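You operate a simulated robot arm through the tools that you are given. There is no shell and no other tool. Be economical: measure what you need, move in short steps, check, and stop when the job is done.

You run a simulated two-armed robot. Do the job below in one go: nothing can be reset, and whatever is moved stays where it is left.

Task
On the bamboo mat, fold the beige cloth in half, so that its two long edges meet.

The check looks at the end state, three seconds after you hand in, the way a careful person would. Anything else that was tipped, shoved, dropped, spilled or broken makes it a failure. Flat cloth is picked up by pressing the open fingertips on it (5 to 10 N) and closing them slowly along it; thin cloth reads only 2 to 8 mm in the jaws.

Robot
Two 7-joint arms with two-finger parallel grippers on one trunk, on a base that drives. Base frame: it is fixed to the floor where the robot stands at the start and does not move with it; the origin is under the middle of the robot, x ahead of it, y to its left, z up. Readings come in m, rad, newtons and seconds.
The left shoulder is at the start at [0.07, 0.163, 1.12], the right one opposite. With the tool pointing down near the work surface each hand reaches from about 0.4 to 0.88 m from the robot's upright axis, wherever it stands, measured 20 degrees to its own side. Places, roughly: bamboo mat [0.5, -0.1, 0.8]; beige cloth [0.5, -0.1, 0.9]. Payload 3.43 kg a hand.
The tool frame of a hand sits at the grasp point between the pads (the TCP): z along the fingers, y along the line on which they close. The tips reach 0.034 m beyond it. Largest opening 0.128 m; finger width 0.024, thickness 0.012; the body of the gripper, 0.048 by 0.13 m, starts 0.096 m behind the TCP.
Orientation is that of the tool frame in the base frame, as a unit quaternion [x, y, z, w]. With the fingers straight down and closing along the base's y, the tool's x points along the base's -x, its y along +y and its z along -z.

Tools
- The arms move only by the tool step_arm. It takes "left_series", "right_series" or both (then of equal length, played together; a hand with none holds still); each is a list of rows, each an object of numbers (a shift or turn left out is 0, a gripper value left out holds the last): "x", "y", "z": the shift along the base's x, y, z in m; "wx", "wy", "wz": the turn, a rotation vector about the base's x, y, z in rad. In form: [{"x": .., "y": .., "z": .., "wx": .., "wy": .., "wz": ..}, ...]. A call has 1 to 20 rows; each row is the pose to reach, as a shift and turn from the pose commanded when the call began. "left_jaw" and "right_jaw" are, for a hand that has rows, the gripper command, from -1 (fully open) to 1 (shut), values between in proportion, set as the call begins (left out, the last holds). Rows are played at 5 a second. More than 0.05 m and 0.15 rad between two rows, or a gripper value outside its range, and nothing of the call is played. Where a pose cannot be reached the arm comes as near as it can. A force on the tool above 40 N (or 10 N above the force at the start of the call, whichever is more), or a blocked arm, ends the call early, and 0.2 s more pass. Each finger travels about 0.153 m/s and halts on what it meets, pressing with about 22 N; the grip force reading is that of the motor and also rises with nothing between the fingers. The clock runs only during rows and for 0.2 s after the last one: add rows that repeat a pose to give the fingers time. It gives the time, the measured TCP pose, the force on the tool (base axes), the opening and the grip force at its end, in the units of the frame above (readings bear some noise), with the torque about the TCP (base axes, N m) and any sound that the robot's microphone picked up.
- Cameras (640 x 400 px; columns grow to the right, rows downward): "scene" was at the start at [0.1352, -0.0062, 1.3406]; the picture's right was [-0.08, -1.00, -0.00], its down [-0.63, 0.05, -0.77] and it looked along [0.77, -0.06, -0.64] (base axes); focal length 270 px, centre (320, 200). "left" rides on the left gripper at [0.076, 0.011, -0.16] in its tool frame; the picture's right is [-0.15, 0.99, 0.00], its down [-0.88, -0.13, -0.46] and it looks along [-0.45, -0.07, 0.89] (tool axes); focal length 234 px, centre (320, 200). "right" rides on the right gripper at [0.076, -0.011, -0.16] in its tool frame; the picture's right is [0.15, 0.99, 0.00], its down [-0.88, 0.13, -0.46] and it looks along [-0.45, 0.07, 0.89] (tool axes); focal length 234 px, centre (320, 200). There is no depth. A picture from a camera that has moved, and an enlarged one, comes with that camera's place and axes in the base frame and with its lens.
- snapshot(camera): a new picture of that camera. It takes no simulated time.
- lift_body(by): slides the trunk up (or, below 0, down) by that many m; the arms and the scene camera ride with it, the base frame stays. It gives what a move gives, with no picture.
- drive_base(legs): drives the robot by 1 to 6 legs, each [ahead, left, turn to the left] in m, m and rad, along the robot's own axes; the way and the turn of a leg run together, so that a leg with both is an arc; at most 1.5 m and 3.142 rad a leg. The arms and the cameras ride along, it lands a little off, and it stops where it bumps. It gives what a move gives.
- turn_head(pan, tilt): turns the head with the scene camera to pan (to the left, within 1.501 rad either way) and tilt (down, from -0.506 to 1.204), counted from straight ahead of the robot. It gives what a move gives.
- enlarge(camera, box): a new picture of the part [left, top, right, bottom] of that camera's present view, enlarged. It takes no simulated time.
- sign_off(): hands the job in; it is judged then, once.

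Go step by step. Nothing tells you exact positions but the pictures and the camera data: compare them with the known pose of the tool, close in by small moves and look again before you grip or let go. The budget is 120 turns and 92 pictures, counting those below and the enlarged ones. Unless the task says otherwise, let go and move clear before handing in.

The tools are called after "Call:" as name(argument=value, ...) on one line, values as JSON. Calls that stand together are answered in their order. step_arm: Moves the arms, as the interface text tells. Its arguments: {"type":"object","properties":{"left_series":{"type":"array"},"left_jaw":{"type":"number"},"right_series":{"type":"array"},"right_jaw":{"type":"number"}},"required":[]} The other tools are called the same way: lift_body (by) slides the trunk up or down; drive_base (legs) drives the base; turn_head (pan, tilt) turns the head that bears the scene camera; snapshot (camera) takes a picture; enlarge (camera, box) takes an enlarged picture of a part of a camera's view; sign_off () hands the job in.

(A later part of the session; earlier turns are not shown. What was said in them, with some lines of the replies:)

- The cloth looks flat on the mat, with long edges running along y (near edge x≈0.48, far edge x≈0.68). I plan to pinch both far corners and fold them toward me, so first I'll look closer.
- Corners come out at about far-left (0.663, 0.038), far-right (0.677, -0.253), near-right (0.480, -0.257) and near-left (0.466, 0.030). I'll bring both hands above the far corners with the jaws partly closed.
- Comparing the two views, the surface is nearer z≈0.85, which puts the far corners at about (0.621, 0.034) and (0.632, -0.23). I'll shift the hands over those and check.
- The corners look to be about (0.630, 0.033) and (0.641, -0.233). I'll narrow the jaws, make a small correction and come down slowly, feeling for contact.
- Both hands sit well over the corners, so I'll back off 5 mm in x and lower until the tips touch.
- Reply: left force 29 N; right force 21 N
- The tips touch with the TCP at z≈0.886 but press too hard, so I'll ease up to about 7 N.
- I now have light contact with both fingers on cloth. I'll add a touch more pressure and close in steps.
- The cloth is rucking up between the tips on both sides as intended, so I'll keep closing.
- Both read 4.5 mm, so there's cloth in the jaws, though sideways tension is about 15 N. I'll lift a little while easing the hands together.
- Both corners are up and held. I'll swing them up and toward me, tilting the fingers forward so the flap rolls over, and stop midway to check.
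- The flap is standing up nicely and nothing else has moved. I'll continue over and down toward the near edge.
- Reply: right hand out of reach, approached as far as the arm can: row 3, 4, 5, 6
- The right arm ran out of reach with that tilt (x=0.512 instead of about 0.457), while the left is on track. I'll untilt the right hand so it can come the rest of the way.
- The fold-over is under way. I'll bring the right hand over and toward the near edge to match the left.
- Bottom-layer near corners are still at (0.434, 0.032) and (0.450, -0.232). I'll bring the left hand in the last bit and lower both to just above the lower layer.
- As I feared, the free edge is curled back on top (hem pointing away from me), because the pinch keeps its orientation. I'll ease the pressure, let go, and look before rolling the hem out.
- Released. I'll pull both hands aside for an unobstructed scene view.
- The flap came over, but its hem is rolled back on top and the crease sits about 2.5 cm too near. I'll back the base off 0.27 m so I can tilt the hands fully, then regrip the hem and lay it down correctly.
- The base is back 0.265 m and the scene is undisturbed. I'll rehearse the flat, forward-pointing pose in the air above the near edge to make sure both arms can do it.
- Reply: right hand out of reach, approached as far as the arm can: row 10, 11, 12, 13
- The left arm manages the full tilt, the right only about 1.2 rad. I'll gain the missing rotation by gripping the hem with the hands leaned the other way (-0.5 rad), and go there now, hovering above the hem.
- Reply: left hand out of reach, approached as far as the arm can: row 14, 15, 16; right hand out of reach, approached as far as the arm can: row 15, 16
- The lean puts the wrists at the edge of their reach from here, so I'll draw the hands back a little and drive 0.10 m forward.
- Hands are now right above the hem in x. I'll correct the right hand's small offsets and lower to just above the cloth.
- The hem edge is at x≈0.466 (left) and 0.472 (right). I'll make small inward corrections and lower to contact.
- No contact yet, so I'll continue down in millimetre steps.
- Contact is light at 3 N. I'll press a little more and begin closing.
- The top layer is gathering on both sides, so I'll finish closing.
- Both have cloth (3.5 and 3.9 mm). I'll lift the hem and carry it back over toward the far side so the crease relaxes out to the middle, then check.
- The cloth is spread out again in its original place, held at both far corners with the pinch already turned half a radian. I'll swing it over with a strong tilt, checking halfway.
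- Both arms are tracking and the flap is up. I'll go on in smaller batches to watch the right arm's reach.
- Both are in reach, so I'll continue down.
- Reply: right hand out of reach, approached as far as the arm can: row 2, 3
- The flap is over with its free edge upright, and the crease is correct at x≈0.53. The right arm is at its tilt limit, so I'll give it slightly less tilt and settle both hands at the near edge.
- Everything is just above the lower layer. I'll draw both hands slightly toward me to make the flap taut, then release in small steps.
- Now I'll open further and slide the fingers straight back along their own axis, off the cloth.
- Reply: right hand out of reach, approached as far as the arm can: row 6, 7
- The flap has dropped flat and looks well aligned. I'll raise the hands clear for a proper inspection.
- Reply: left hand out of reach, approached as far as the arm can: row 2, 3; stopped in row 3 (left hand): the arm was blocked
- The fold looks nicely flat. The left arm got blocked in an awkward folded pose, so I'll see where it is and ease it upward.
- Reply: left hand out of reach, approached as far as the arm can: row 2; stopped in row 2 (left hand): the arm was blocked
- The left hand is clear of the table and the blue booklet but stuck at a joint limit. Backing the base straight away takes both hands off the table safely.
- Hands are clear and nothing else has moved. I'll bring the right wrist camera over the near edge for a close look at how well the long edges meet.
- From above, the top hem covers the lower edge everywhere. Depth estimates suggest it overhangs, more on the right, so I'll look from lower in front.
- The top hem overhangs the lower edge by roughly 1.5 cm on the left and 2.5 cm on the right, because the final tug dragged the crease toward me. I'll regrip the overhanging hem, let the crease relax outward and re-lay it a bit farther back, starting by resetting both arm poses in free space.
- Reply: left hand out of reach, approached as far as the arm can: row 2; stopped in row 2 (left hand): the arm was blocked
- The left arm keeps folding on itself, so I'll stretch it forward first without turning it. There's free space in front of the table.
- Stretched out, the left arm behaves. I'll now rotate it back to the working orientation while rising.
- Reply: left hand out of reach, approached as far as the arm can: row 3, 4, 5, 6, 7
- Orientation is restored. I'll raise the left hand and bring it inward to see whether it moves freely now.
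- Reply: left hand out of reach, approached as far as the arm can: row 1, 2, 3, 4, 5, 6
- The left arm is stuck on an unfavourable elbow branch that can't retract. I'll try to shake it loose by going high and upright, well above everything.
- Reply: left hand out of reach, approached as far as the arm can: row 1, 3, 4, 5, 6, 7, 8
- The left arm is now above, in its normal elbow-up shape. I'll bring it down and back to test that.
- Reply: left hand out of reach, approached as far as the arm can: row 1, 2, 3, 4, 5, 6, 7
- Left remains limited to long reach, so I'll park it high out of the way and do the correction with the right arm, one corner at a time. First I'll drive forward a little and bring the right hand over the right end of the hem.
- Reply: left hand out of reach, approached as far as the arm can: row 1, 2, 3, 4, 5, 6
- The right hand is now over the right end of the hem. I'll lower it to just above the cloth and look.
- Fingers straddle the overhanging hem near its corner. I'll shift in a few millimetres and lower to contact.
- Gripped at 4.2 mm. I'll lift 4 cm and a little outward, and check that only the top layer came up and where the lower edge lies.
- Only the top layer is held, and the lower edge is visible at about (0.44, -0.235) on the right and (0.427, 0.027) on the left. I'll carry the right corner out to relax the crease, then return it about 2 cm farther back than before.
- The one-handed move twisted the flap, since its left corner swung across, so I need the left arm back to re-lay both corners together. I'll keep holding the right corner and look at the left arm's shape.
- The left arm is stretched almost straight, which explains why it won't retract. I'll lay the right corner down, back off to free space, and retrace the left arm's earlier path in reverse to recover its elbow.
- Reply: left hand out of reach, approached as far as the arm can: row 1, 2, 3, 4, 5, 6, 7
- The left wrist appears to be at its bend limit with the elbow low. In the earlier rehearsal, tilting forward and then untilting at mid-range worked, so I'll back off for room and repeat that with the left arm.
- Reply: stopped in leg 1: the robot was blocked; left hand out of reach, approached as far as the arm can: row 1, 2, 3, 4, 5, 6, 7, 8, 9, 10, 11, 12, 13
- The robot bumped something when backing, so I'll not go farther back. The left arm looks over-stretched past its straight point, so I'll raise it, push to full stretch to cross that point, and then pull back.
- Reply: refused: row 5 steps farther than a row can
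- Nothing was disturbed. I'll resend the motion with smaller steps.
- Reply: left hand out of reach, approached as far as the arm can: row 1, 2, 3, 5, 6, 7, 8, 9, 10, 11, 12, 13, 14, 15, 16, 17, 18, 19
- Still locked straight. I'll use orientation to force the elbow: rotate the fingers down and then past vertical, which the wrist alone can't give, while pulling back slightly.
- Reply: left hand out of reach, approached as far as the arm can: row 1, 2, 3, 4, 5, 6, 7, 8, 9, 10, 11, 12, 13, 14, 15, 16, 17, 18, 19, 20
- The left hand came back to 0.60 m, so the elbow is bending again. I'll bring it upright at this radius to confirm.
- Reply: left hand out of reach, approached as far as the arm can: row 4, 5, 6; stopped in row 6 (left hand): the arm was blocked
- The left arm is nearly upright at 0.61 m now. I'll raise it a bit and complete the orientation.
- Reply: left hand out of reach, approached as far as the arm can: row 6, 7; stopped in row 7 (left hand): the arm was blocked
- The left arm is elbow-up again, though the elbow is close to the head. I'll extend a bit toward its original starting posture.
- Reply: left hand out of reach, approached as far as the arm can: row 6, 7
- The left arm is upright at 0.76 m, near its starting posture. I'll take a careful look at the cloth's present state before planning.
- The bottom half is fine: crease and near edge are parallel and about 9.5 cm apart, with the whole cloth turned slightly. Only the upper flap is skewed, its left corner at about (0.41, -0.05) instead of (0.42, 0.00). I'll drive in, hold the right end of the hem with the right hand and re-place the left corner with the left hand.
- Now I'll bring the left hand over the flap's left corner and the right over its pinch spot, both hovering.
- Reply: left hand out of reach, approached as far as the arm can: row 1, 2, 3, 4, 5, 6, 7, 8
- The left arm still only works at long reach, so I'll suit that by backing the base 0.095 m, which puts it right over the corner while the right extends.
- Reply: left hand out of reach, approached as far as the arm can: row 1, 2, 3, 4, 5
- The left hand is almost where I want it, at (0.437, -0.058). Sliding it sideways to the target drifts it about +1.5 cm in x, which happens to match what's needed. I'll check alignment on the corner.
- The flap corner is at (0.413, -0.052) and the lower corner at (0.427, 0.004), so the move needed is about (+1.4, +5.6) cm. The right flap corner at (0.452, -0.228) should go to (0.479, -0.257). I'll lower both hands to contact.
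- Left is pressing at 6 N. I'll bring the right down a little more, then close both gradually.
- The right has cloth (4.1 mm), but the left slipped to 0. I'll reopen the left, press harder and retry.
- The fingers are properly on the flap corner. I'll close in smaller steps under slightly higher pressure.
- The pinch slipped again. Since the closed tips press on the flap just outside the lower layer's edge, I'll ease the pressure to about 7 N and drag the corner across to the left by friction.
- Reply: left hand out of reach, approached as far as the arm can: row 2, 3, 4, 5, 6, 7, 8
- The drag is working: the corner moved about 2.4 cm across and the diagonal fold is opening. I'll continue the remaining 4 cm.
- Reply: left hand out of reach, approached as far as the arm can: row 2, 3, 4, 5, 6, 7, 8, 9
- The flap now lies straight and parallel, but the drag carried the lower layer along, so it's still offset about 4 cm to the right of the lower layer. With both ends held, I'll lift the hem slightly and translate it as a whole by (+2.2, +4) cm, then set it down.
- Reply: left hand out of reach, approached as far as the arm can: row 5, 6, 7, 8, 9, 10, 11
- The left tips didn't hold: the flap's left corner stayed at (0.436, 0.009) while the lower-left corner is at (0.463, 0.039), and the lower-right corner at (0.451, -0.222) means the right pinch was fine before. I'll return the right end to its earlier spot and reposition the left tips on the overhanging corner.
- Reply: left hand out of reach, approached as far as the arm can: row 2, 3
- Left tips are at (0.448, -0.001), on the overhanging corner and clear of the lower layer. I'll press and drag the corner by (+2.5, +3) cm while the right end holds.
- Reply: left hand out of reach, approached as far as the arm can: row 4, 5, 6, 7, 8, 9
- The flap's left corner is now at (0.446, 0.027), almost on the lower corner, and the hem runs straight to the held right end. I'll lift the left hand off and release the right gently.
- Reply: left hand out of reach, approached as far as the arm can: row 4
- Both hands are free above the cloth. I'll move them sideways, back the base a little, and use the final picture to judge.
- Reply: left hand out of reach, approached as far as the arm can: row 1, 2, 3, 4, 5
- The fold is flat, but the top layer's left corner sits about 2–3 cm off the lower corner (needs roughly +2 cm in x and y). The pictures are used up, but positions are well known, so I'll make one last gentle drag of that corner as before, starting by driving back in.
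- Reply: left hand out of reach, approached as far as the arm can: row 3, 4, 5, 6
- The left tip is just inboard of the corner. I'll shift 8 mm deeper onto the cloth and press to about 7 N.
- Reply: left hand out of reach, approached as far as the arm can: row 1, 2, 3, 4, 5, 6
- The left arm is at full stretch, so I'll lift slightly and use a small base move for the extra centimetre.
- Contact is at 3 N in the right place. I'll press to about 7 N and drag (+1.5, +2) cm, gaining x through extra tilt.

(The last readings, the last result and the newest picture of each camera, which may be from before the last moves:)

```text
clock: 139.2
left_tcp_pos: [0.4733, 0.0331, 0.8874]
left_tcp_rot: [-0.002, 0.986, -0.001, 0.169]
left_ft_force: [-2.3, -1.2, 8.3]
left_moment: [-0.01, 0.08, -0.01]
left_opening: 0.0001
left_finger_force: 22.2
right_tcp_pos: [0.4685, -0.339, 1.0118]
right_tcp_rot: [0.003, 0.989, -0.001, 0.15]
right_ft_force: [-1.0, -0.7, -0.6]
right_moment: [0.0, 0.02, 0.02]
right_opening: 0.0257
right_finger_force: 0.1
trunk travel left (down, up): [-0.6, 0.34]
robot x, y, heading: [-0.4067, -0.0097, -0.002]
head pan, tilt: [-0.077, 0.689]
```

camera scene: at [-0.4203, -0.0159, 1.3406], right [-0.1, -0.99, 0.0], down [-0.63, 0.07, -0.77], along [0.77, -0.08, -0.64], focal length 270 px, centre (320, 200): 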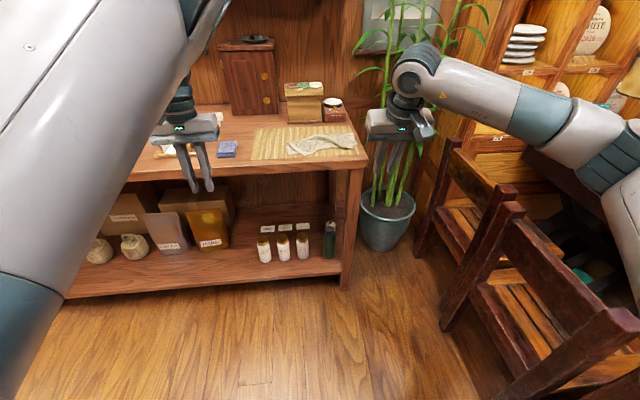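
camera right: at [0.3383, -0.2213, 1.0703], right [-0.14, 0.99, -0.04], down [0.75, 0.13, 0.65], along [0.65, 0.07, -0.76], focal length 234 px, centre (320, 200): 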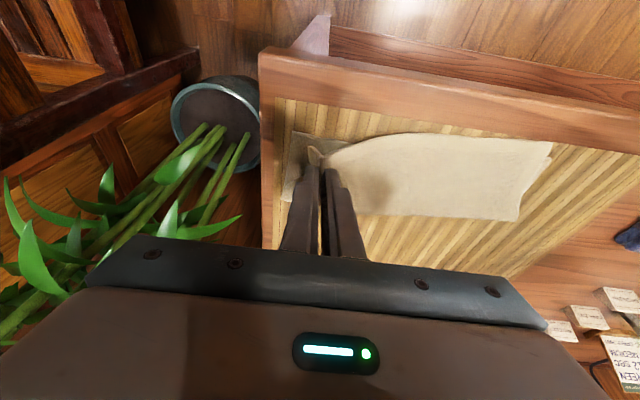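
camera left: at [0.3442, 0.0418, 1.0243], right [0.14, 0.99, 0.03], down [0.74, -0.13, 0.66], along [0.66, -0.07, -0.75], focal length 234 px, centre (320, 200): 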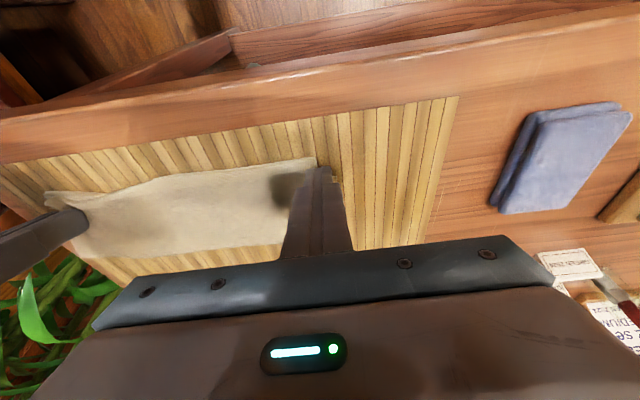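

The drag went as commanded with drag forces of a few newtons. I'll lift straight off, clear the hands and back away.

Call:
step_arm(left_series=[{"z": 0.01}, {"z": 0.03}, {"z": 0.06}, {"z": 0.09}, {"z": 0.12, "y": 0.02}, {"z": 0.13, "y": 0.05}, {"z": 0.13, "y": 0.05}])

Call:
drive_base(legs=[[-0.1, 0, 0]])

```text
clock: 140.8
left_tcp_pos: [0.4755, 0.0816, 1.0157]
left_tcp_rot: [-0.001, 0.986, -0.002, 0.168]
left_ft_force: [-0.7, -0.5, -0.1]
left_moment: [0.04, 0.02, -0.01]
left_opening: 0.0001
left_finger_force: 22.1
right_tcp_pos: [0.4699, -0.3395, 1.0111]
right_tcp_rot: [0.004, 0.989, -0.001, 0.15]
right_ft_force: [0.1, 0.0, 0.4]
right_moment: [0.03, 0.0, -0.01]
right_opening: 0.0258
right_finger_force: 0.1
trunk travel left (down, up): [-0.6, 0.34]
robot x, y, heading: [-0.408, -0.0091, -0.004]
head pan, tilt: [-0.077, 0.689]
```

```text
clock: 142.0
left_tcp_pos: [0.3768, 0.0835, 1.0156]
left_tcp_rot: [-0.001, 0.986, -0.003, 0.167]
left_ft_force: [-0.1, 0.0, 0.4]
left_moment: [-0.04, 0.01, 0.0]
left_opening: 0.0001
left_finger_force: 21.9
right_tcp_pos: [0.3694, -0.3389, 1.0115]
right_tcp_rot: [0.004, 0.989, -0.002, 0.15]
right_ft_force: [0.0, 0.3, -0.4]
right_moment: [0.02, -0.04, -0.01]
right_opening: 0.0258
right_finger_force: 0.1
trunk travel left (down, up): [-0.6, 0.34]
robot x, y, heading: [-0.5068, -0.0095, -0.006]
head pan, tilt: [-0.077, 0.689]
```

Both hands are clear of the cloth, so I'm handing in.

Call:
sign_off()

```text
The job is handed in.
```

The beige cloth is folded in half on the bamboo mat with its long edges roughly together. I couldn't see the final result because the picture budget ran out.

- **Fold:** the last picture showed it flat. The top layer was about 2–3 cm off at the left corner and about 2 cm off at the right. After that I dragged the left corner roughly 1.5–2 cm toward alignment, judging only by position and force readings.
- **Possible bump:** the base was stopped by something behind it while backing up. I never looked at what it was. Nothing on or under the table looked disturbed in later pictures.
- **Hands:** both are clear of the cloth.
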